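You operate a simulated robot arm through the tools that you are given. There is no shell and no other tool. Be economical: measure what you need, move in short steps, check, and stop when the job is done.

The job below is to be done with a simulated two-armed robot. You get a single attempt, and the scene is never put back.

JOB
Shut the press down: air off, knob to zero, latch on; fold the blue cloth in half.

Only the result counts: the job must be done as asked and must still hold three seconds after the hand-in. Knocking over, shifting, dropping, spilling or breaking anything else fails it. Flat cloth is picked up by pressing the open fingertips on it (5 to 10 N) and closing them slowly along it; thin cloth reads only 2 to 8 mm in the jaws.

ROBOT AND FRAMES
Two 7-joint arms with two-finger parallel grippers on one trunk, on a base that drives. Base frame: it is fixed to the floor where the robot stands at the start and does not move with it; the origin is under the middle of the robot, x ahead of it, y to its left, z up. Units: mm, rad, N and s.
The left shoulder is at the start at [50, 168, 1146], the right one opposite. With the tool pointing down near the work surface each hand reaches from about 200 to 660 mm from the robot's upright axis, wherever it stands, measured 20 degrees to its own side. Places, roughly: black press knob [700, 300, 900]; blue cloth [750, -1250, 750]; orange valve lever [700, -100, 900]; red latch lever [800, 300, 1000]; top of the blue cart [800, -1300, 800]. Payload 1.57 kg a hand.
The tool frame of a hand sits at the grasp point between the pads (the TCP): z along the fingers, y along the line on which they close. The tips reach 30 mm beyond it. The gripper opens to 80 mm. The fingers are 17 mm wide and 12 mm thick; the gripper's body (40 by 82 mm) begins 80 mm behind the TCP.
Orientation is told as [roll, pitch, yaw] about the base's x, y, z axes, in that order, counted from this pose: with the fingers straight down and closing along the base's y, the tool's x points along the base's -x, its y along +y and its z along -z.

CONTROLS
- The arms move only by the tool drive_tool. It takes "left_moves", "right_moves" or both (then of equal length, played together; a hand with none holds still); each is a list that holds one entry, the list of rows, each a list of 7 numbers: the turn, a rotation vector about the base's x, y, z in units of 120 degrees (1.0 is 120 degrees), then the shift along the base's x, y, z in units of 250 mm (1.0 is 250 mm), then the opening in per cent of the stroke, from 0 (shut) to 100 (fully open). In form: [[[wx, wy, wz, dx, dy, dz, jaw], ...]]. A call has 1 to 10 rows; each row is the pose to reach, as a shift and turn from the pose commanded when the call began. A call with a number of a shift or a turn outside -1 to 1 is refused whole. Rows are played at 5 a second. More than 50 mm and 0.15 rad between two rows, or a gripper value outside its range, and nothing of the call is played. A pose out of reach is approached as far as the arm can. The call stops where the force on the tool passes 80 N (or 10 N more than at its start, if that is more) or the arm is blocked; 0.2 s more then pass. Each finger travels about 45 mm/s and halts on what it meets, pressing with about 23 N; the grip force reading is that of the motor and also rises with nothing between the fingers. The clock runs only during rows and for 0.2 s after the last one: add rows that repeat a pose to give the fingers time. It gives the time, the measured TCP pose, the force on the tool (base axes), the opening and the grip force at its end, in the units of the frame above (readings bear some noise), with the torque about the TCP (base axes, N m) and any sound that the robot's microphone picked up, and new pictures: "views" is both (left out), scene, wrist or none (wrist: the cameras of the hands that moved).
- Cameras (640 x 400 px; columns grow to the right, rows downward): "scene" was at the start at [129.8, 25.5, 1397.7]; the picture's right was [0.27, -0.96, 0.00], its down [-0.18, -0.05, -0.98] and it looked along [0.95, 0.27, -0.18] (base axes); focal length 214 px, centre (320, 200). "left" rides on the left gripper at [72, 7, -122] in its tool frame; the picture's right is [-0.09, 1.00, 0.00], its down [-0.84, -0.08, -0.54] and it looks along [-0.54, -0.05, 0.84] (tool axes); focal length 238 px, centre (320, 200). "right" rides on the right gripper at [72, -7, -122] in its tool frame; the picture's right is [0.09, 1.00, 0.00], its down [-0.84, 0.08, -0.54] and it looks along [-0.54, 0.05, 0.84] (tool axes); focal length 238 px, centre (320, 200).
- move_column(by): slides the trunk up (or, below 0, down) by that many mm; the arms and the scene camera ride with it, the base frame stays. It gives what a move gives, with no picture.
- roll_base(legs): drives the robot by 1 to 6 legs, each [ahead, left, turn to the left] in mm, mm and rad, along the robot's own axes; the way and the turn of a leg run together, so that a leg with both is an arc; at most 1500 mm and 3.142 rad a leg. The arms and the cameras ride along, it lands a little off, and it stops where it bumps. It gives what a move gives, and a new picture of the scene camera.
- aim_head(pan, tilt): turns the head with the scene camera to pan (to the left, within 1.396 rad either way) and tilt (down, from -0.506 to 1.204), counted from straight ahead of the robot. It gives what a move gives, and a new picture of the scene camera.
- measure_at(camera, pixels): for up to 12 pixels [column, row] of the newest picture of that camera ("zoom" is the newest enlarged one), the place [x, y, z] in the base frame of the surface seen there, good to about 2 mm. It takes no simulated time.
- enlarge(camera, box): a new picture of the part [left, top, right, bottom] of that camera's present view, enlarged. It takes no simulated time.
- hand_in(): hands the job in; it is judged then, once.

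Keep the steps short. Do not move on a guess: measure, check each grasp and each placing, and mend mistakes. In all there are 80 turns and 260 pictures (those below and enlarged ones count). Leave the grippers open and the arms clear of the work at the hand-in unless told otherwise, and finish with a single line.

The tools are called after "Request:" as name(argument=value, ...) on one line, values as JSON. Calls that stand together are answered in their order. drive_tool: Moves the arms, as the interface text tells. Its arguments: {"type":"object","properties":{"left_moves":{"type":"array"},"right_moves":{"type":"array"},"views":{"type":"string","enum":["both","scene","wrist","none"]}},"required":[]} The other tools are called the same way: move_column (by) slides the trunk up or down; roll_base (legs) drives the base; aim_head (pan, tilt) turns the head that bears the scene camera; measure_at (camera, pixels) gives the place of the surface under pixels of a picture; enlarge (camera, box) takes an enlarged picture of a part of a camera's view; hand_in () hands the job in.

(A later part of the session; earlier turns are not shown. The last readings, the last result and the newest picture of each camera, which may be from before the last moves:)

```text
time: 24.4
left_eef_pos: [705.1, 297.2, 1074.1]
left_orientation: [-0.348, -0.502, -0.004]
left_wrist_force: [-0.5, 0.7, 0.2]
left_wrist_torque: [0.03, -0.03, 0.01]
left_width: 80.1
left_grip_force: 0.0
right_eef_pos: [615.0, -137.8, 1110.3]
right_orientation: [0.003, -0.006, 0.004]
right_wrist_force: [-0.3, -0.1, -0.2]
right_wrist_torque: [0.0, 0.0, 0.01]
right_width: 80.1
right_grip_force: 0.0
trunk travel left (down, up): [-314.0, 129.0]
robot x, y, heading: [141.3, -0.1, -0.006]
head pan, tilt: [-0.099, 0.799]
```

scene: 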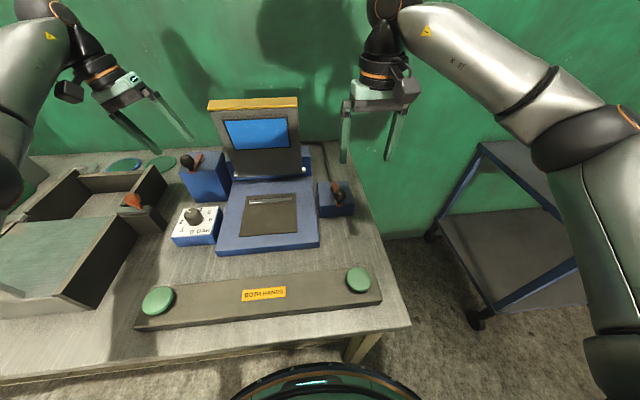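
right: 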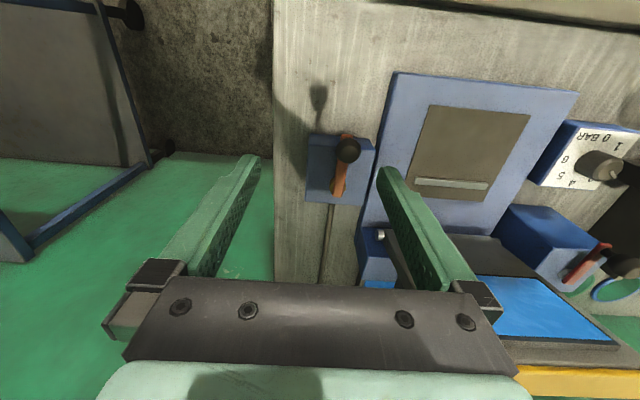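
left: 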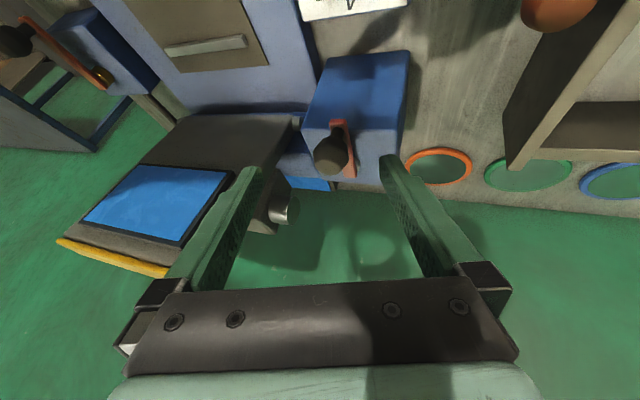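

Now I'll advance onto the ball and close.

Request:
drive_tool(left_moves=[[[0, 0, 0, 0.04, -0.02, -0.07, 100], [0, 0, 0, 0.08, -0.04, -0.13, 100], [0, 0, 0, 0.108, -0.056, -0.176, 100], [0, 0, 0, 0.108, -0.056, -0.176, 60], [0, 0, 0, 0.108, -0.056, -0.176, 25], [0, 0, 0, 0.108, -0.056, -0.176, 25], [0, 0, 0, 0.108, -0.056, -0.176, 25]]], views="both")

Request:
enlarge(camera="scene", box=[110, 80, 310, 220])

```text
time: 26.0
left_eef_pos: [732.7, 285.2, 1029.6]
left_orientation: [-0.348, -0.499, -0.006]
left_wrist_force: [-0.3, 2.4, -3.2]
left_wrist_torque: [-0.02, -0.09, 0.14]
left_width: 29.2
left_grip_force: 21.1
right_eef_pos: [613.7, -136.2, 1111.7]
right_orientation: [0.004, -0.003, 0.005]
right_wrist_force: [0.0, 0.2, 0.1]
right_wrist_torque: [-0.02, 0.01, -0.01]
right_width: 79.9
right_grip_force: 0.0
trunk travel left (down, up): [-314.0, 129.0]
robot x, y, heading: [140.9, 4.0, -0.005]
head pan, tilt: [-0.099, 0.799]
```

scene: 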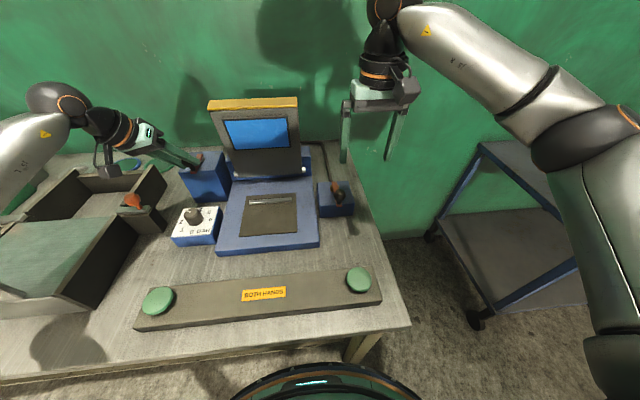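
left: 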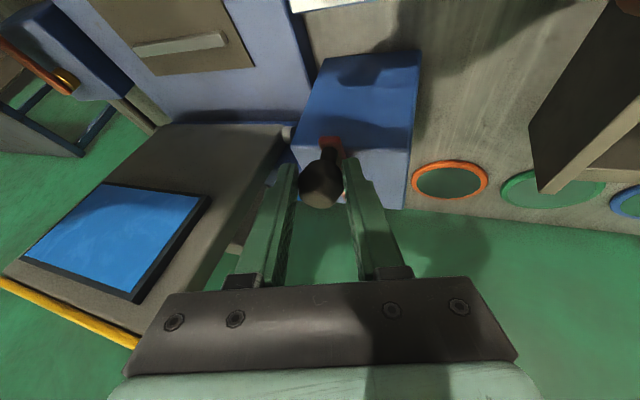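

```text
2.86 times, centred on (210, 150) of scene
```

zoom: 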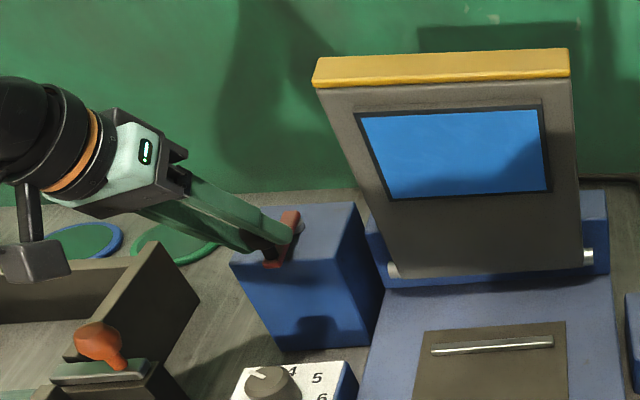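

The latch ball is gripped (29 mm). I'll probe toward the press (-y) by 12 mm.

Request:
drive_tool(left_moves=[[[0, 0, 0, 0, -0.02, 0, 20], [0, 0, 0, 0.002, -0.036, 0, 20], [0, 0, 0, 0.004, -0.048, 0, 20], [0, 0, 0, 0.004, -0.048, 0, 20]]], views="none")

```text
time: 27.0
left_eef_pos: [734.4, 270.6, 1031.9]
left_orientation: [-0.35, -0.502, -0.004]
left_wrist_force: [1.2, 7.0, -2.7]
left_wrist_torque: [-0.13, -0.54, 0.59]
left_width: 28.8
left_grip_force: 38.9
right_eef_pos: [614.6, -137.1, 1110.3]
right_orientation: [0.006, -0.006, 0.003]
right_wrist_force: [0.2, -0.5, -0.1]
right_wrist_torque: [-0.03, 0.03, -0.05]
right_width: 79.8
right_grip_force: 0.1
trunk travel left (down, up): [-314.0, 129.0]
robot x, y, heading: [140.7, 3.2, -0.005]
head pan, tilt: [-0.099, 0.799]
```

Free toward the press with about 7 N of drag. I'll go back and slightly past the start to see whether that was an end stop.

Request:
drive_tool(left_moves=[[[0, 0, 0, 0, 0.024, 0, 20], [0, 0, 0, -0.003, 0.048, 0, 20], [0, 0, 0, -0.003, 0.06, 0, 20], [0, 0, 0, -0.003, 0.068, 0, 20], [0, 0, 0, -0.003, 0.068, 0, 20]]], views="none")

```text
time: 28.2
left_eef_pos: [732.3, 286.1, 1031.0]
left_orientation: [-0.349, -0.498, -0.008]
left_wrist_force: [-9.2, -10.4, -4.8]
left_wrist_torque: [-0.19, 0.82, -0.81]
left_width: 28.8
left_grip_force: 38.6
right_eef_pos: [613.0, -137.9, 1111.2]
right_orientation: [0.004, -0.005, 0.005]
right_wrist_force: [0.7, -0.3, -0.1]
right_wrist_torque: [0.01, 0.02, 0.01]
right_width: 79.8
right_grip_force: 0.1
trunk travel left (down, up): [-314.0, 129.0]
robot x, y, heading: [141.5, 3.0, -0.002]
head pan, tilt: [-0.099, 0.799]
```

The start seems to be an end stop, so "on" is the swing toward the press. I'll swing the ball along its arc about (806,277), to about 45° first.

Request:
drive_tool(left_moves=[[[0, 0, 0, 0.003, -0.05, 0, 20], [0, 0, 0, 0.009, -0.089, 0, 20], [0, 0, 0, 0.022, -0.122, 0, 20], [0, 0, 0, 0.036, -0.154, 0, 20], [0, 0, 0, 0.056, -0.184, 0, 20], [0, 0, 0, 0.078, -0.21, 0, 20]]], views="both")

Request:
enlarge(camera="scene", box=[110, 80, 310, 220])

```text
time: 29.6
left_eef_pos: [755.2, 237.5, 1031.4]
left_orientation: [-0.346, -0.506, 0.0]
left_wrist_force: [5.3, 16.1, 0.6]
left_wrist_torque: [0.01, -0.26, 0.59]
left_width: 29.3
left_grip_force: 38.5
right_eef_pos: [615.0, -134.9, 1111.1]
right_orientation: [0.001, -0.004, 0.002]
right_wrist_force: [0.1, 0.6, 0.5]
right_wrist_torque: [-0.05, 0.0, 0.02]
right_width: 80.1
right_grip_force: 0.1
trunk travel left (down, up): [-314.0, 129.0]
robot x, y, heading: [141.1, 3.4, -0.004]
head pan, tilt: [-0.099, 0.799]
```

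scene: 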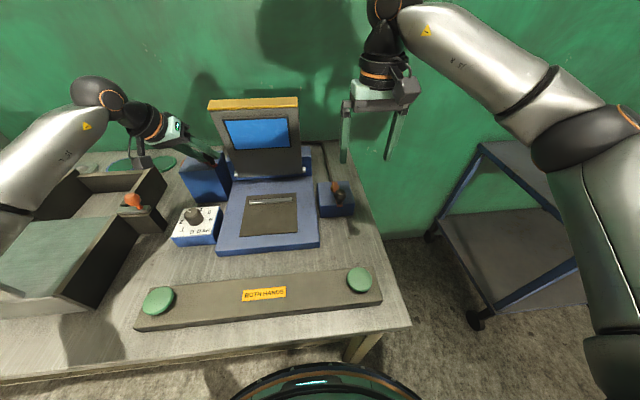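
left: 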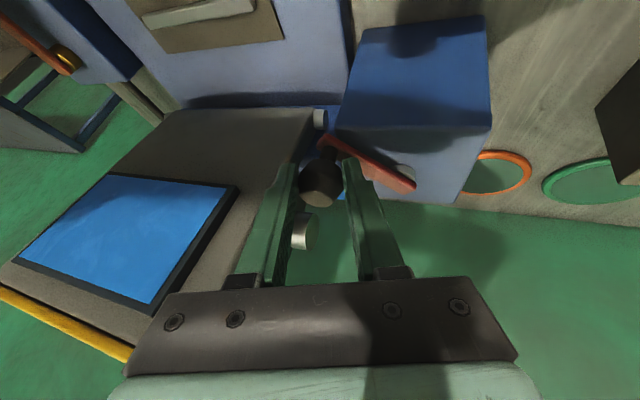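

```text
2.86 times, centred on (210, 150) of scene
```

zoom: 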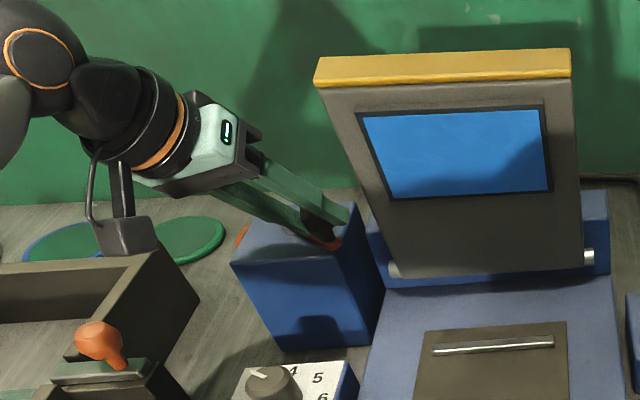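

A silver striker pin on the lid's side shows at (305,232) in the left picture. I'll measure it and the lever.

Request:
measure_at(camera="left", pixels=[[306, 232], [297, 232], [320, 115], [325, 148], [400, 182], [318, 188], [275, 180], [230, 180]])

Request:
enlarge(camera="left", box=[240, 90, 440, 260])

```text
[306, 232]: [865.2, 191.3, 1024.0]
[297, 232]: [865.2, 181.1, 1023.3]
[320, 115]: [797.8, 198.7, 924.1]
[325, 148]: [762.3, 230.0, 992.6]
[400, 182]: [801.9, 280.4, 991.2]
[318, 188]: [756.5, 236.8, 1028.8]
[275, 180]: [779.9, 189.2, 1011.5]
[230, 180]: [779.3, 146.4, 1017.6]
```

```text
2.35 times, centred on (340, 175) of left
```

zoom: 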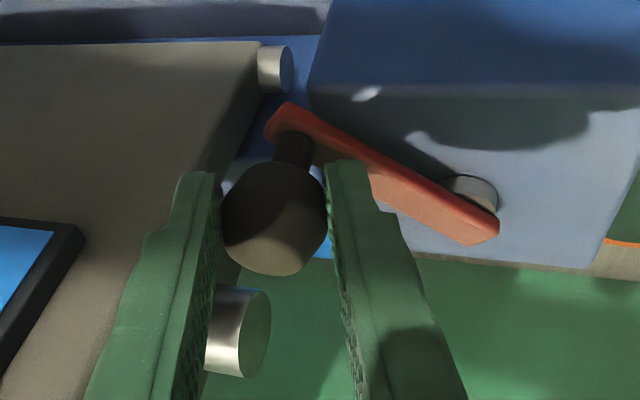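

The ball is at (762,232). The lid leaves no room for the -y finger beyond about 60°, so I'll open slightly, back out, and turn the hand to point forward. Then I can push the ball on with closed fingertips.

Request:
drive_tool(left_moves=[[[0, 0, 0, 0, 0.008, 0, 52], [0, 0, 0, 0, 0.008, 0, 52], [0, 0, 0, -0.05, 0.045, 0.08, 52], [0, 0, 0, -0.11, 0.08, 0.19, 40], [0, -0.065, 0, -0.2, 0.09, 0.19, 10], [0, -0.13, 0, -0.3, 0.09, 0.17, 0], [0, -0.195, 0, -0.36, 0.09, 0.14, 0], [0, -0.26, 0, -0.38, 0.08, 0.1, 0], [0, -0.334, 0, -0.38, 0.06, 0.05, 0], [0, -0.334, 0, -0.36, 0.05, 0.0, 0]]], views="both")

Request:
enlarge(camera="scene", box=[110, 80, 310, 220])

```text
refused: row 9 steps farther than a row can; nothing moved
```

```text
2.86 times, centred on (210, 150) of scene
```

zoom: 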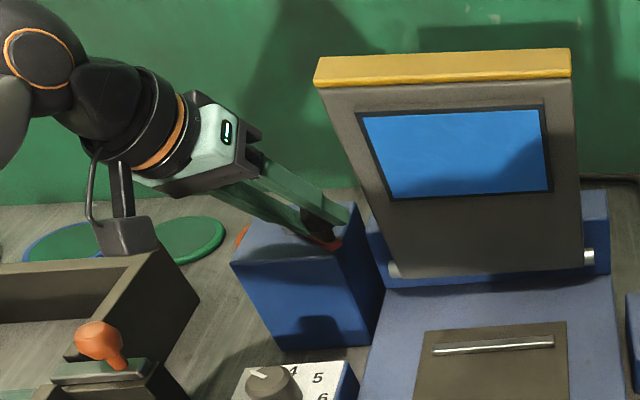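

Row 9 turned too far in one step. I'll send it again with even turn steps.

Request:
drive_tool(left_moves=[[[0, 0, 0, 0, 0.008, 0, 52], [0, 0, 0, 0, 0.008, 0, 52], [0, 0, 0, -0.05, 0.045, 0.08, 52], [0, 0, 0, -0.11, 0.08, 0.19, 40], [0, -0.06, 0, -0.2, 0.09, 0.19, 10], [0, -0.12, 0, -0.3, 0.09, 0.17, 0], [0, -0.18, 0, -0.36, 0.09, 0.14, 0], [0, -0.24, 0, -0.38, 0.08, 0.1, 0], [0, -0.3, 0, -0.38, 0.06, 0.05, 0], [0, -0.334, 0, -0.36, 0.05, 0.0, 0]]], views="both")

Request:
enlarge(camera="scene", box=[110, 80, 310, 220])

```text
time: 31.8
left_eef_pos: [661.9, 247.8, 1031.4]
left_orientation: [-0.34, -1.203, -0.013]
left_wrist_force: [0.2, 0.1, -0.4]
left_wrist_torque: [0.01, 0.0, -0.01]
left_width: 0.1
left_grip_force: 20.9
right_eef_pos: [615.0, -137.2, 1110.9]
right_orientation: [0.004, -0.004, 0.002]
right_wrist_force: [0.1, 0.3, -0.4]
right_wrist_torque: [-0.02, -0.02, 0.04]
right_width: 80.1
right_grip_force: 0.0
trunk travel left (down, up): [-314.0, 129.0]
robot x, y, heading: [141.6, -0.4, -0.004]
head pan, tilt: [-0.099, 0.799]
```

scene: 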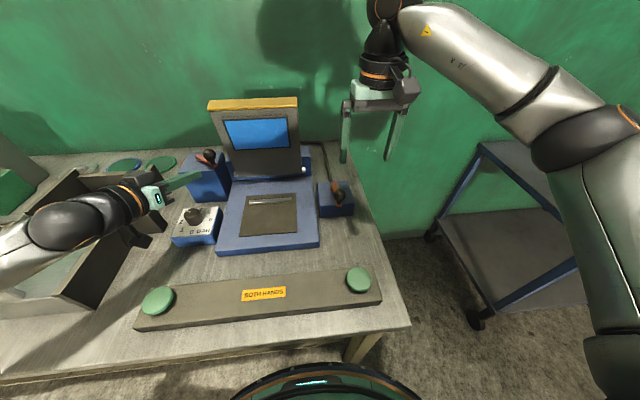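
left: 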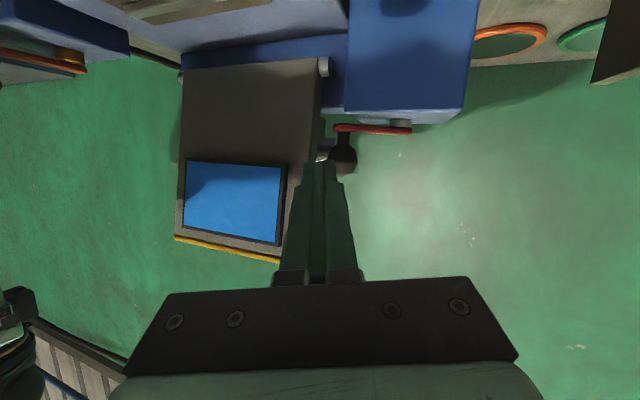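

```text
2.86 times, centred on (210, 150) of scene
```

zoom: 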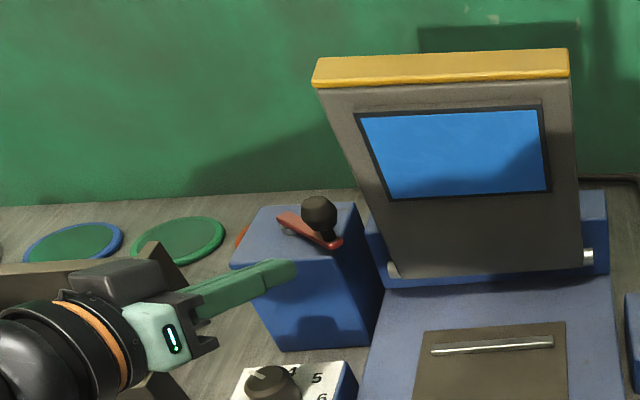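

The ball is clear and the fingertips are behind it. I'll measure the ball, the lever and the tips.

Request:
measure_at(camera="zoom", pixels=[[319, 205], [319, 225], [328, 240], [285, 220], [290, 270]])

Request:
measure_at(camera="left", pixels=[[345, 152], [345, 165], [318, 165], [318, 175], [345, 128], [405, 130]])

```text
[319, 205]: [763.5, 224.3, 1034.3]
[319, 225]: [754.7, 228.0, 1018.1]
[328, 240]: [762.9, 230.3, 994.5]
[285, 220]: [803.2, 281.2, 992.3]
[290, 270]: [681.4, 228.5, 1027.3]
```

```text
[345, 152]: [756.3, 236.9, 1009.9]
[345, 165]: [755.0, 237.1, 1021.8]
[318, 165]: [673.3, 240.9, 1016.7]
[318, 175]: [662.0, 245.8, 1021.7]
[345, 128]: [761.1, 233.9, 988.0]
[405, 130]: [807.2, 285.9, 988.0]
```

The ball centre is at about (765,227,1019) and the tips are at (688,238,1021). I'll push it along to the end at about (806,211).

Request:
drive_tool(left_moves=[[[0, 0, 0, 0.1, -0.016, -0.01, 0], [0, 0, 0, 0.2, -0.032, -0.016, 0], [0, 0, 0, 0.25, -0.055, -0.016, 0], [0, 0, 0, 0.29, -0.072, -0.016, 0], [0, 0, 0, 0.33, -0.086, -0.016, 0], [0, 0, 0, 0.365, -0.095, -0.016, 0], [0, 0, 0, 0.39, -0.1, -0.016, 0], [0, 0, 0, 0.41, -0.1, -0.016, 0], [0, 0, 0, 0.41, -0.1, -0.016, 0]]], views="both")

Request:
enlarge(camera="scene", box=[110, 80, 310, 220])

```text
time: 33.1
left_eef_pos: [734.1, 226.5, 1026.9]
left_orientation: [-0.341, -1.195, -0.016]
left_wrist_force: [-51.8, 11.1, 11.0]
left_wrist_torque: [0.06, -0.03, 0.28]
left_width: 0.0
left_grip_force: 20.6
right_eef_pos: [607.2, -132.6, 1114.1]
right_orientation: [0.003, -0.011, 0.01]
right_wrist_force: [-0.2, 0.0, 1.0]
right_wrist_torque: [-0.03, 0.04, 0.0]
right_width: 79.9
right_grip_force: 0.0
trunk travel left (down, up): [-314.0, 129.0]
robot x, y, heading: [136.4, 1.4, -0.002]
head pan, tilt: [-0.099, 0.799]
stopped in row 6 (left hand): the force on the tool passed its limit at 90 N (the readings are from after the stop); the commanded pose is now the measured one
```

scene: 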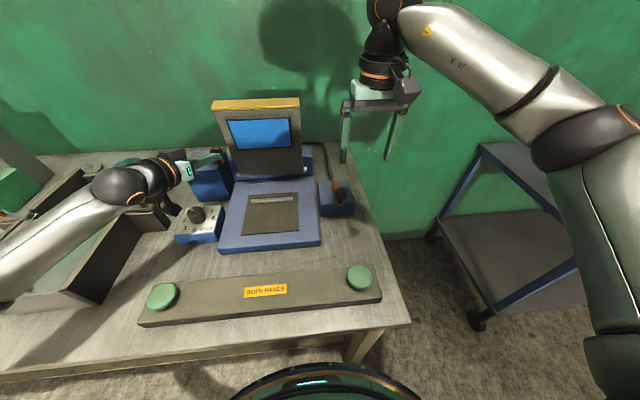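
left: 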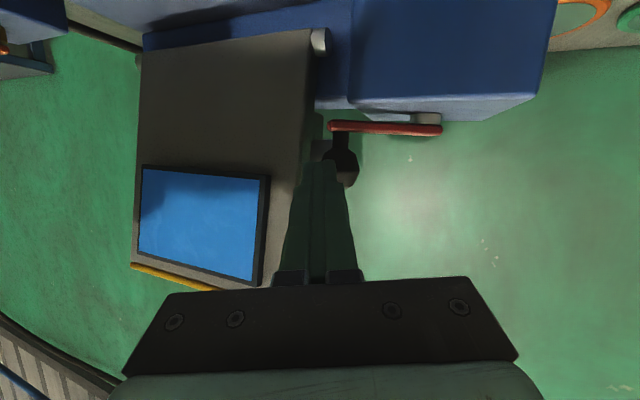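

```text
2.86 times, centred on (210, 150) of scene
```

zoom: 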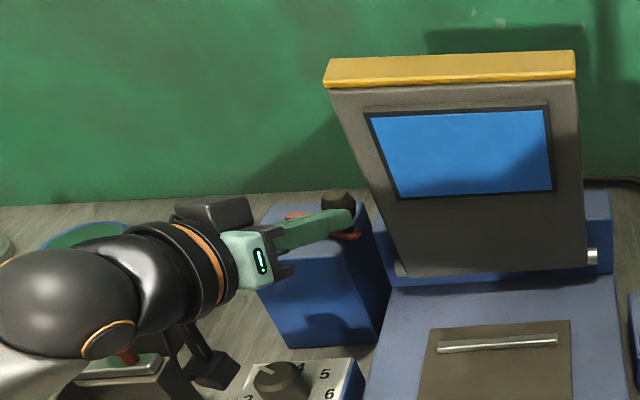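

90 N on the tips. I'll measure to see whether the lever moved or is at its end.

Request:
measure_at(camera="left", pixels=[[350, 170], [335, 127], [345, 130], [435, 130], [425, 118], [322, 145], [318, 170], [313, 120]])

Request:
enlarge(camera="left", box=[280, 90, 460, 210])

Request:
enlarge(camera="scene", box=[185, 125, 255, 180])

```text
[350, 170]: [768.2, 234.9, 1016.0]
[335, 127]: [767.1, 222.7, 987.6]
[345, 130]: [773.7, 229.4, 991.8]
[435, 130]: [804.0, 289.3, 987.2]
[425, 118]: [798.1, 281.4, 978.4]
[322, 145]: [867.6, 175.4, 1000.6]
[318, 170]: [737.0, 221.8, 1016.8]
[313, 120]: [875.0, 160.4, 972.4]
```

```text
3.33 times, centred on (370, 150) of left
```

zoom: 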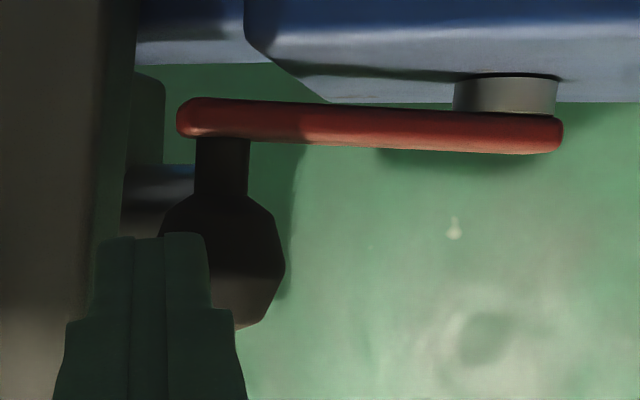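

```text
7.27 times, centred on (220, 152) of scene
```

zoom: 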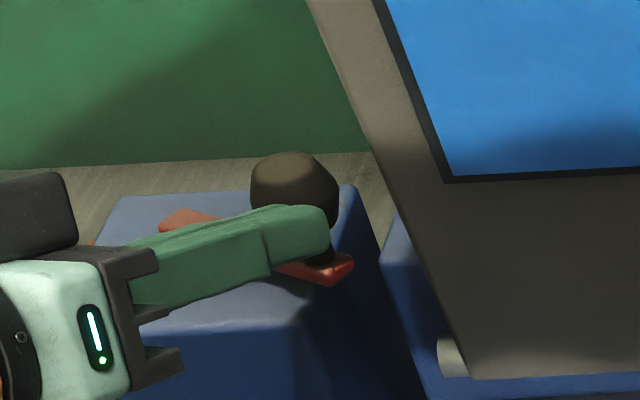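

The tips press on the ball's -y side, about 10 mm off centre, so it jams. I'll back off, shift +y, and push along the tangent.

Request:
drive_tool(left_moves=[[[0, 0, 0, -0.1, 0.02, 0, 0], [0, 0, 0, -0.1, 0.076, 0, 0], [0, 0, 0, -0.032, 0.074, 0, 0], [0, 0, 0, 0.008, 0.05, 0, 0], [0, 0, 0, 0.032, 0.034, 0, 0], [0, 0, 0, 0.056, 0.02, 0, 0], [0, 0, 0, 0.08, 0.008, 0, 0], [0, 0, 0, 0.1, 0.0, 0, 0], [0, 0, 0, 0.12, -0.006, 0, 0], [0, 0, 0, 0.12, -0.006, 0, 0]]], views="both")

Request:
enlarge(camera="left", box=[280, 90, 460, 210])

```text
time: 34.3
left_eef_pos: [735.6, 241.4, 1022.2]
left_orientation: [-0.333, -1.177, -0.013]
left_wrist_force: [-47.7, 13.1, 9.9]
left_wrist_torque: [-0.33, -0.06, 0.0]
left_width: 0.0
left_grip_force: 21.7
right_eef_pos: [604.6, -129.6, 1113.4]
right_orientation: [0.004, -0.009, 0.015]
right_wrist_force: [0.4, -0.2, 0.6]
right_wrist_torque: [0.01, 0.02, -0.02]
right_width: 80.0
right_grip_force: 0.1
trunk travel left (down, up): [-314.0, 129.0]
robot x, y, heading: [138.0, 5.0, 0.004]
head pan, tilt: [-0.099, 0.799]
stopped in row 5 (left hand): the force on the tool passed its limit at 86 N (the readings are from after the stop); the commanded pose is now the measured one
```

scene: 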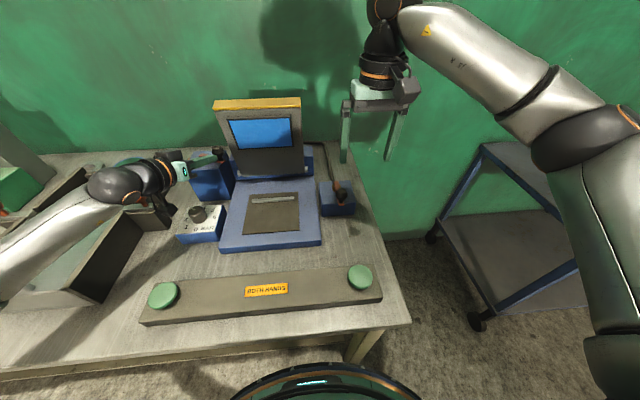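
left: 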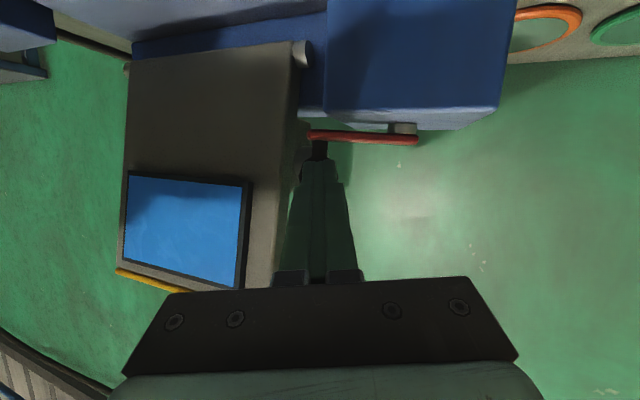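

```text
3.33 times, centred on (370, 150) of left
```

zoom: 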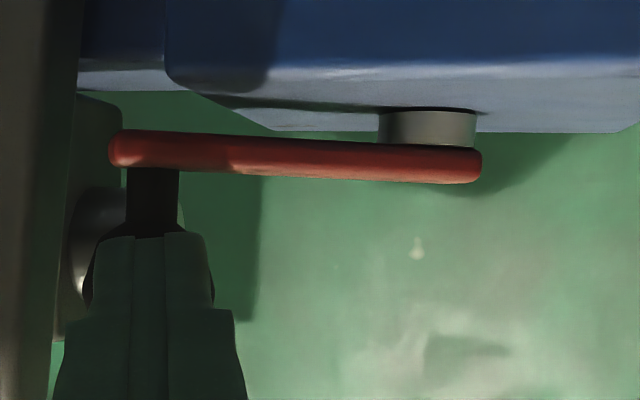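

Now it's centred and still blocked at 86 N. I'll measure the lever's direction to see if this is the end stop.

Request:
measure_at(camera="zoom", pixels=[[120, 150], [465, 165], [425, 120], [105, 260], [150, 200], [170, 240], [95, 110]])

Request:
enlarge(camera="scene", box=[185, 125, 255, 180])

```text
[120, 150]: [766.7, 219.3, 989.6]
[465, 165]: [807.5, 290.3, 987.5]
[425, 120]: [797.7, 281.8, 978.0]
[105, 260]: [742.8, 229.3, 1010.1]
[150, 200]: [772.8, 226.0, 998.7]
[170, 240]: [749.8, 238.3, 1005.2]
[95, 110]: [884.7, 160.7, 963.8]
```

```text
7.27 times, centred on (220, 152) of scene
```

zoom: 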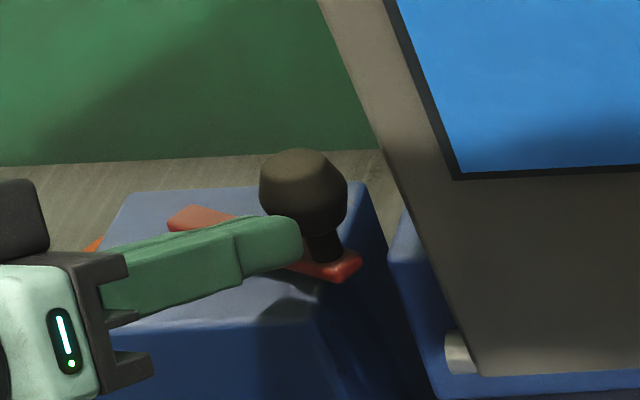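

The lever now stands at 60°, held firmly at its end stop: (807,290) to (767,219). The latch is on as far as it goes. I'll retreat the left hand and bring it upright again.

Request:
drive_tool(left_moves=[[[0, 0, 0, -0.12, 0.02, 0.0, 0], [0, 0.06, 0, -0.28, 0.03, 0.06, 0], [0, 0.12, 0, -0.4, 0.04, 0.15, 0], [0, 0.18, 0, -0.5, 0.05, 0.25, 20], [0, 0.24, 0, -0.58, 0.06, 0.33, 40], [0, 0.3, 0, -0.64, 0.07, 0.4, 60], [0, 0.36, 0, -0.68, 0.08, 0.43, 80], [0, 0.42, 0, -0.7, 0.08, 0.45, 100], [0, 0.48, 0, -0.7, 0.08, 0.45, 100], [0, 0.545, 0, -0.7, 0.08, 0.45, 100]]], views="none")

Request:
drive_tool(left_moves=[[[0.055, 0, 0, 0, 0, 0, 100], [0.11, 0, 0, 0, 0, 0, 100], [0.159, 0, 0, 0, 0, 0, 100]]], views="both")

```text
time: 36.5
left_eef_pos: [569.0, 258.3, 1129.6]
left_orientation: [-0.343, -0.025, -0.009]
left_wrist_force: [-0.8, 0.0, -0.2]
left_wrist_torque: [0.0, -0.02, -0.04]
left_width: 80.0
left_grip_force: 0.0
right_eef_pos: [611.5, -133.8, 1110.6]
right_orientation: [0.004, -0.004, 0.011]
right_wrist_force: [-0.8, 0.2, -1.0]
right_wrist_torque: [-0.02, -0.01, 0.01]
right_width: 79.7
right_grip_force: 0.2
trunk travel left (down, up): [-314.0, 129.0]
robot x, y, heading: [138.2, -1.2, 0.002]
head pan, tilt: [-0.099, 0.799]
```

```text
time: 37.3
left_eef_pos: [568.3, 258.8, 1129.1]
left_orientation: [-0.012, -0.024, -0.013]
left_wrist_force: [-0.3, 0.3, 0.4]
left_wrist_torque: [0.0, -0.03, 0.01]
left_width: 80.1
left_grip_force: 0.1
right_eef_pos: [611.6, -133.3, 1110.5]
right_orientation: [0.005, -0.006, 0.011]
right_wrist_force: [-0.7, 0.6, 0.1]
right_wrist_torque: [-0.01, 0.0, 0.0]
right_width: 80.3
right_grip_force: 0.1
trunk travel left (down, up): [-314.0, 129.0]
robot x, y, heading: [140.6, 4.2, 0.0]
head pan, tilt: [-0.099, 0.799]
```

scene: 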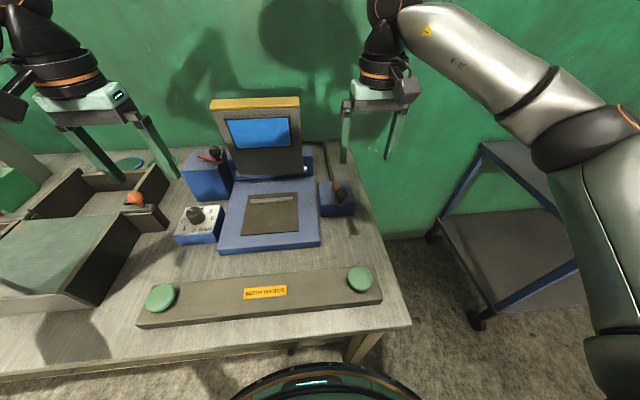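
left: 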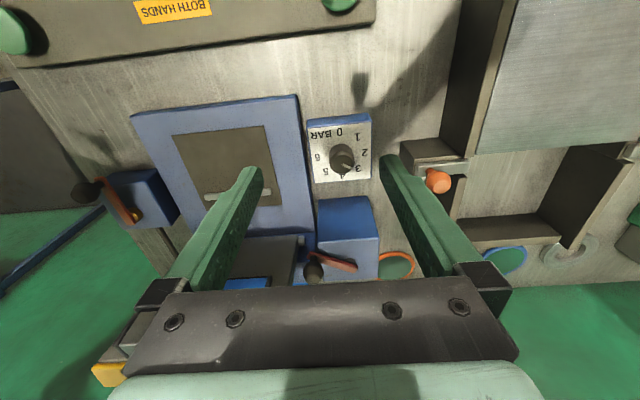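

The latch lever stays put. I'll measure the knob precisely.

Request:
enlarge(camera="left", box=[295, 105, 385, 190])

Request:
measure_at(camera="left", pixels=[[308, 122], [370, 117], [370, 178], [313, 182], [342, 154], [331, 154], [353, 154], [342, 143], [342, 165], [339, 131]])

```text
4.71 times, centred on (340, 148) of left
```

zoom: 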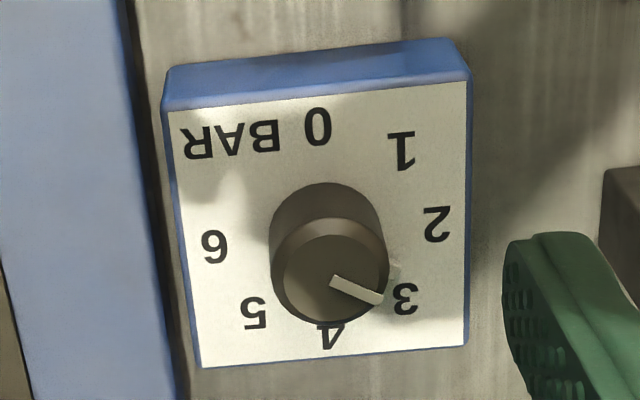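

```text
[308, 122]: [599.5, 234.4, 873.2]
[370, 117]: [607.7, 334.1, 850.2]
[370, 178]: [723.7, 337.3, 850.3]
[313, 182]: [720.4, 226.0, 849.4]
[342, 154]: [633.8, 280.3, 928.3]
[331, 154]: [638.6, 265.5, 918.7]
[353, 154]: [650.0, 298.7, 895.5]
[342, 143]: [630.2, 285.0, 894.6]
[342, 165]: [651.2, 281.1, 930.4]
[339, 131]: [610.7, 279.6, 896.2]
```

Request:
measure_at(camera="zoom", pixels=[[332, 275], [286, 270], [384, 270], [335, 318], [318, 125], [403, 150], [437, 223], [405, 298], [253, 312], [214, 245], [332, 285], [378, 299]])

```text
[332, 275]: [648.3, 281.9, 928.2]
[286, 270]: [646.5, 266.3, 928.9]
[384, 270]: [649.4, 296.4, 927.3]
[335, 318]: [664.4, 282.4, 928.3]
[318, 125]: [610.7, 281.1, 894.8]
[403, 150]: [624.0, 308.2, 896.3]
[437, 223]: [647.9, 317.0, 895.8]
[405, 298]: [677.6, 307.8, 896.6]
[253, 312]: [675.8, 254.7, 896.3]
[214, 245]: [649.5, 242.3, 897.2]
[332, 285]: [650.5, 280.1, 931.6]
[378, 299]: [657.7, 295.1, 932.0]
```

The knob is centred at (648,281), top z 928, Ø34, pointer about 125° from zero. I'll come above it with the hand yawed -62° so I can turn it CCW in one go.

Request:
drive_tool(left_moves=[[[0.003, 0.006, -0.065, 0.05, 0.012, -0.05, 90], [0.006, 0.011, -0.13, 0.1, 0.024, -0.12, 80], [0.006, 0.011, -0.195, 0.15, 0.036, -0.2, 80], [0.006, 0.011, -0.26, 0.2, 0.05, -0.28, 80], [0.006, 0.011, -0.325, 0.24, 0.065, -0.36, 80], [0.006, 0.011, -0.39, 0.28, 0.08, -0.44, 80], [0.006, 0.011, -0.455, 0.318, 0.09, -0.52, 80], [0.006, 0.011, -0.517, 0.318, 0.09, -0.576, 80]]], views="both")

```text
time: 39.1
left_eef_pos: [549.0, 222.1, 1030.4]
left_orientation: [0.064, 0.009, -0.938]
left_wrist_force: [0.2, 0.2, -1.0]
left_wrist_torque: [-0.04, 0.01, -0.01]
left_width: 63.9
left_grip_force: 0.0
left hand out of reach, approached as far as the arm can: row 5, 6, 7, 8
right_eef_pos: [611.4, -131.7, 1110.4]
right_orientation: [0.005, -0.003, 0.013]
right_wrist_force: [0.3, 0.8, -0.4]
right_wrist_torque: [0.02, 0.03, -0.01]
right_width: 80.2
right_grip_force: 0.0
trunk travel left (down, up): [-314.0, 129.0]
robot x, y, heading: [137.7, -0.4, -0.0]
head pan, tilt: [-0.099, 0.799]
```

scene: 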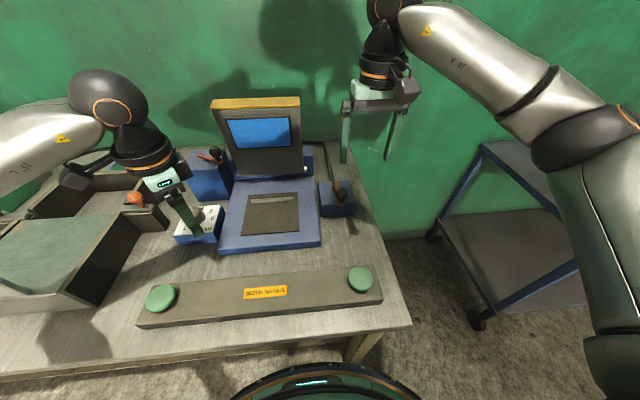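
left: 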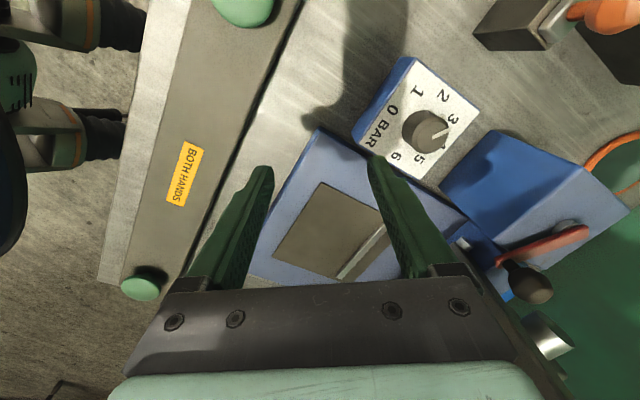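

Yaw beyond about -40° is out of the arm's reach there. I'll turn the knob in two bites instead, starting at a yaw of about -30°.

Request:
drive_tool(left_moves=[[[-0.004, 0.006, 0.05, 0.05, 0.03, 0.0, 80], [-0.009, 0.012, 0.1, 0.13, 0.08, 0.0, 80], [-0.014, 0.02, 0.15, 0.22, 0.13, 0.0, 80], [-0.018, 0.025, 0.197, 0.31, 0.185, -0.03, 80], [-0.018, 0.025, 0.197, 0.396, 0.236, -0.1, 80], [-0.018, 0.025, 0.197, 0.396, 0.236, -0.2, 80]]], views="wrist")

```text
time: 40.5
left_eef_pos: [639.3, 276.1, 1003.8]
left_orientation: [0.0, 0.023, -0.523]
left_wrist_force: [0.1, 0.2, 0.5]
left_wrist_torque: [0.05, -0.01, 0.03]
left_width: 64.1
left_grip_force: 0.2
left hand out of reach, approached as far as the arm can: row 5, 6
right_eef_pos: [612.6, -132.5, 1109.5]
right_orientation: [0.004, -0.005, 0.009]
right_wrist_force: [-0.1, -0.3, 0.6]
right_wrist_torque: [0.01, -0.01, 0.01]
right_width: 79.8
right_grip_force: 0.0
trunk travel left (down, up): [-314.0, 129.0]
robot x, y, heading: [138.7, 3.8, -0.003]
head pan, tilt: [-0.099, 0.799]
```

left: 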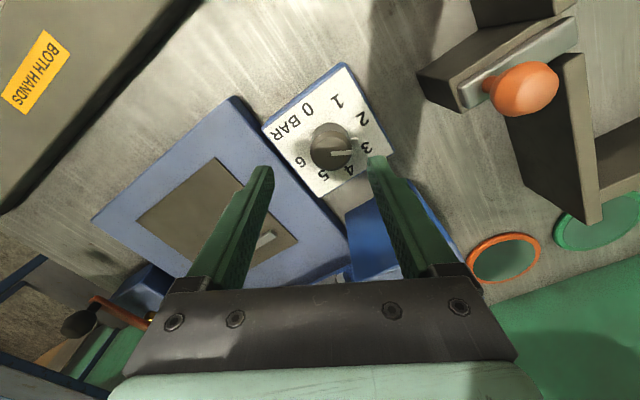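

It's still limited at negative yaw, so I'll use yaw 0 → +62° bites. First I'll straighten to yaw 0 above the knob.

Request:
drive_tool(left_moves=[[[0, -0.005, 0.065, 0.01, 0.005, 0, 80], [0, -0.01, 0.13, 0.02, 0.01, 0, 80], [0, -0.01, 0.19, 0.03, 0.015, -0.05, 80], [0, -0.01, 0.25, 0.036, 0.02, -0.12, 80], [0, -0.01, 0.25, 0.036, 0.02, -0.2, 80], [0, -0.01, 0.25, 0.036, 0.02, -0.2, 80]]], views="wrist")

```text
time: 41.9
left_eef_pos: [650.4, 281.4, 956.0]
left_orientation: [0.006, 0.001, -0.001]
left_wrist_force: [-0.1, -0.1, -0.1]
left_wrist_torque: [-0.01, 0.03, 0.02]
left_width: 64.2
left_grip_force: 0.2
right_eef_pos: [612.7, -133.1, 1109.5]
right_orientation: [0.004, -0.006, 0.012]
right_wrist_force: [0.1, -0.8, 1.0]
right_wrist_torque: [0.01, 0.01, 0.01]
right_width: 80.3
right_grip_force: 0.0
trunk travel left (down, up): [-314.0, 129.0]
robot x, y, heading: [139.0, 1.4, -0.004]
head pan, tilt: [-0.099, 0.799]
```

left: 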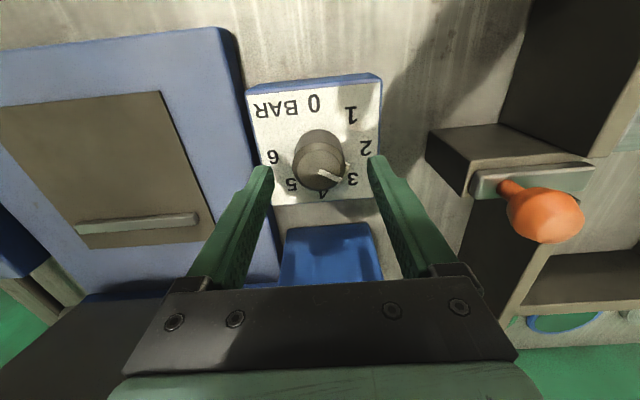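

I'm above the knob at yaw 0. I'll lower to z 934 and grip.

Request:
drive_tool(left_moves=[[[0, 0, 0, -0.006, 0, -0.05, 80], [0, 0, 0, -0.006, 0, -0.088, 80], [0, 0, 0, -0.006, 0, -0.088, 50], [0, 0, 0, -0.006, 0, -0.088, 25], [0, 0, 0, -0.006, 0, -0.088, 25], [0, 0, 0, -0.006, 0, -0.088, 25]]], views="wrist")

```text
time: 43.3
left_eef_pos: [648.2, 279.4, 933.8]
left_orientation: [0.006, 0.004, -0.001]
left_wrist_force: [-1.5, -5.1, -2.3]
left_wrist_torque: [-0.34, -0.28, -0.03]
left_width: 37.4
left_grip_force: 34.5
right_eef_pos: [611.3, -132.6, 1109.6]
right_orientation: [0.006, -0.004, 0.011]
right_wrist_force: [0.8, 1.0, -0.3]
right_wrist_torque: [-0.01, -0.01, -0.02]
right_width: 80.4
right_grip_force: 0.1
trunk travel left (down, up): [-314.0, 129.0]
robot x, y, heading: [141.2, 0.1, -0.001]
head pan, tilt: [-0.099, 0.799]
```

left: 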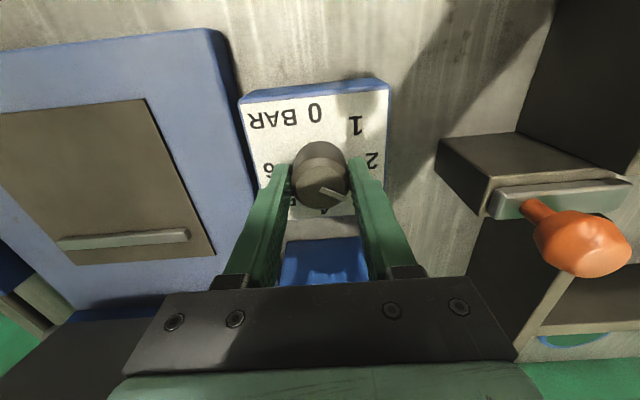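

Gripped (37 mm). I'll turn it CCW about 63°.

Request:
drive_tool(left_moves=[[[0, 0, 0.065, 0, 0, 0, 25], [0, 0, 0.13, 0, 0, 0, 25], [0, 0, 0.195, 0, 0, 0, 25], [0, 0, 0.26, 0, 0, 0, 25], [0, 0, 0.325, 0, 0, 0, 25], [0, 0, 0.39, 0, 0, 0, 25], [0, 0, 0.455, 0, 0, 0, 25], [0, 0, 0.52, 0, 0, 0, 25], [0, 0, 0.52, 0, 0, 0, 25]]], views="wrist")

```text
time: 45.3
left_eef_pos: [650.7, 281.0, 934.9]
left_orientation: [0.004, 0.0, 1.092]
left_wrist_force: [9.0, -10.9, 1.4]
left_wrist_torque: [-0.4, -0.13, -0.01]
left_width: 36.9
left_grip_force: 43.5
right_eef_pos: [612.1, -133.8, 1110.0]
right_orientation: [0.006, -0.003, 0.01]
right_wrist_force: [0.2, 0.1, -0.9]
right_wrist_torque: [0.02, 0.03, 0.0]
right_width: 80.0
right_grip_force: 0.1
trunk travel left (down, up): [-314.0, 129.0]
robot x, y, heading: [137.4, -1.0, 0.002]
head pan, tilt: [-0.099, 0.799]
```

left: 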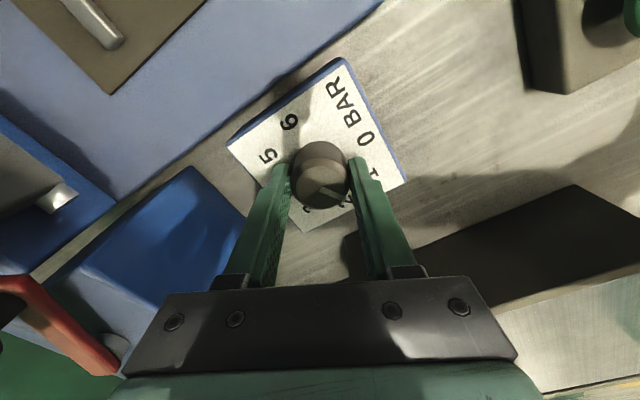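

Turning cleanly with no slip, and the wrist still has range. I'll continue the last 62° in the same grip.

Request:
drive_tool(left_moves=[[[0, 0, 0.065, 0, 0, 0, 25], [0, 0, 0.13, 0, 0, 0, 25], [0, 0, 0.195, 0, 0, 0, 25], [0, 0, 0.26, 0, 0, 0, 25], [0, 0, 0.325, 0, 0, 0, 25], [0, 0, 0.39, 0, 0, 0, 25], [0, 0, 0.455, 0, 0, 0, 25], [0, 0, 0.52, 0, 0, 0, 25], [0, 0, 0.52, 0, 0, 0, 25]]], views="wrist")

```text
time: 47.3
left_eef_pos: [650.3, 280.9, 934.4]
left_orientation: [0.003, 0.007, 2.179]
left_wrist_force: [17.5, -4.2, 3.2]
left_wrist_torque: [-0.16, -0.56, -0.59]
left_width: 37.4
left_grip_force: 43.3
right_eef_pos: [612.6, -134.2, 1109.2]
right_orientation: [0.006, -0.003, 0.01]
right_wrist_force: [0.9, -0.4, 0.1]
right_wrist_torque: [-0.01, 0.0, -0.01]
right_width: 80.2
right_grip_force: 0.1
trunk travel left (down, up): [-314.0, 129.0]
robot x, y, heading: [136.7, -1.0, 0.006]
head pan, tilt: [-0.099, 0.799]
```

left: 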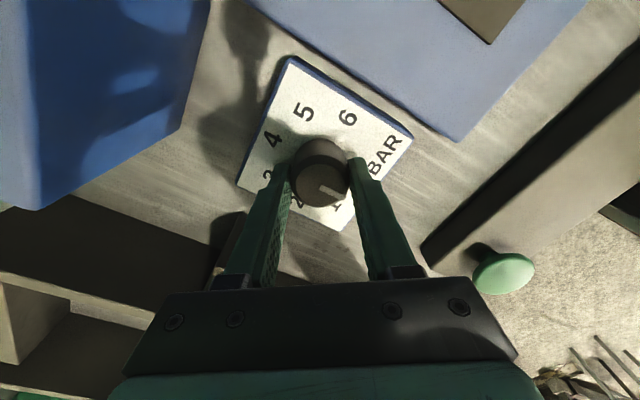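

The torque rose to about 0.6 N m, so it may be at the zero stop. I'll open, lift and check the pointer.

Request:
drive_tool(left_moves=[[[0, 0, 0, 0, 0, 0, 60], [0, 0, 0, 0, 0, 0, 90], [0, 0, 0, 0, 0, 0.1, 90], [0, 0, 0, 0, 0, 0.25, 90], [0, 0, 0, 0, 0, 0.4, 90]]], views="both")

Request:
enlarge(camera="left", box=[250, 40, 430, 230])

```text
time: 48.5
left_eef_pos: [647.3, 281.2, 1033.1]
left_orientation: [0.007, 0.001, 2.178]
left_wrist_force: [0.6, -0.2, -1.0]
left_wrist_torque: [0.0, 0.04, 0.0]
left_width: 72.0
left_grip_force: 0.0
right_eef_pos: [611.7, -133.7, 1110.4]
right_orientation: [0.005, -0.005, 0.008]
right_wrist_force: [0.3, 0.0, 0.1]
right_wrist_torque: [-0.02, 0.01, 0.03]
right_width: 79.9
right_grip_force: 0.0
trunk travel left (down, up): [-314.0, 129.0]
robot x, y, heading: [138.8, 2.2, -0.001]
head pan, tilt: [-0.099, 0.799]
```

scene: 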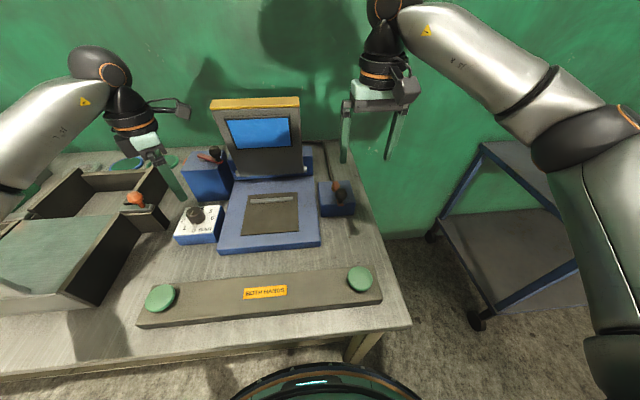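
left: 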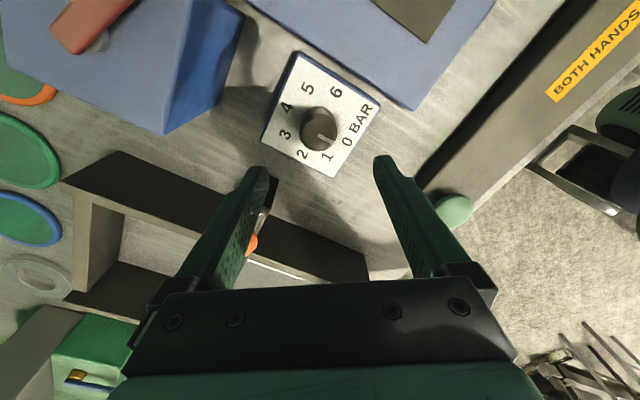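

```text
2.11 times, centred on (340, 135) of left
```

zoom: 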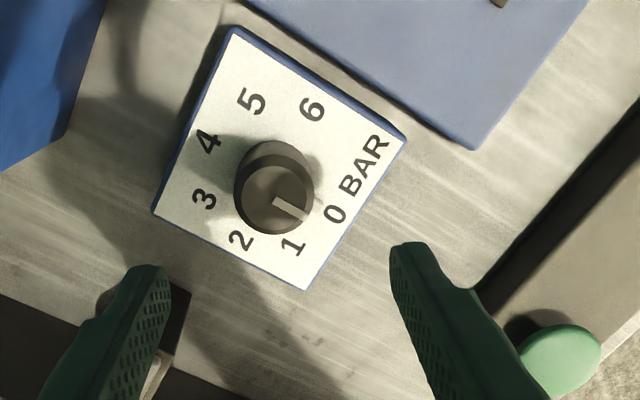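

Request:
measure_at(camera="zoom", pixels=[[277, 200], [285, 204], [295, 209], [303, 214], [335, 214], [291, 245], [312, 108], [204, 198], [240, 200], [308, 200]])

Request:
enlarge(camera="left", box=[290, 95, 350, 160])

```text
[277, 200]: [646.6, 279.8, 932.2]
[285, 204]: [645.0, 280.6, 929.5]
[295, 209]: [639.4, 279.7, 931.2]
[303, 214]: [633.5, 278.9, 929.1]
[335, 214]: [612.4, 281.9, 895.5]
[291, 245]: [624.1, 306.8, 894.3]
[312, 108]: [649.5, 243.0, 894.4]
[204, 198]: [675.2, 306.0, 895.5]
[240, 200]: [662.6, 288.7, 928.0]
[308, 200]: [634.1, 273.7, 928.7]
```

```text
6.15 times, centred on (320, 128) of left
```

zoom: 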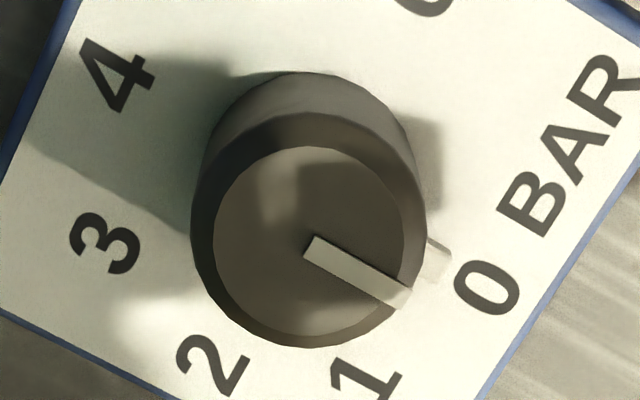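

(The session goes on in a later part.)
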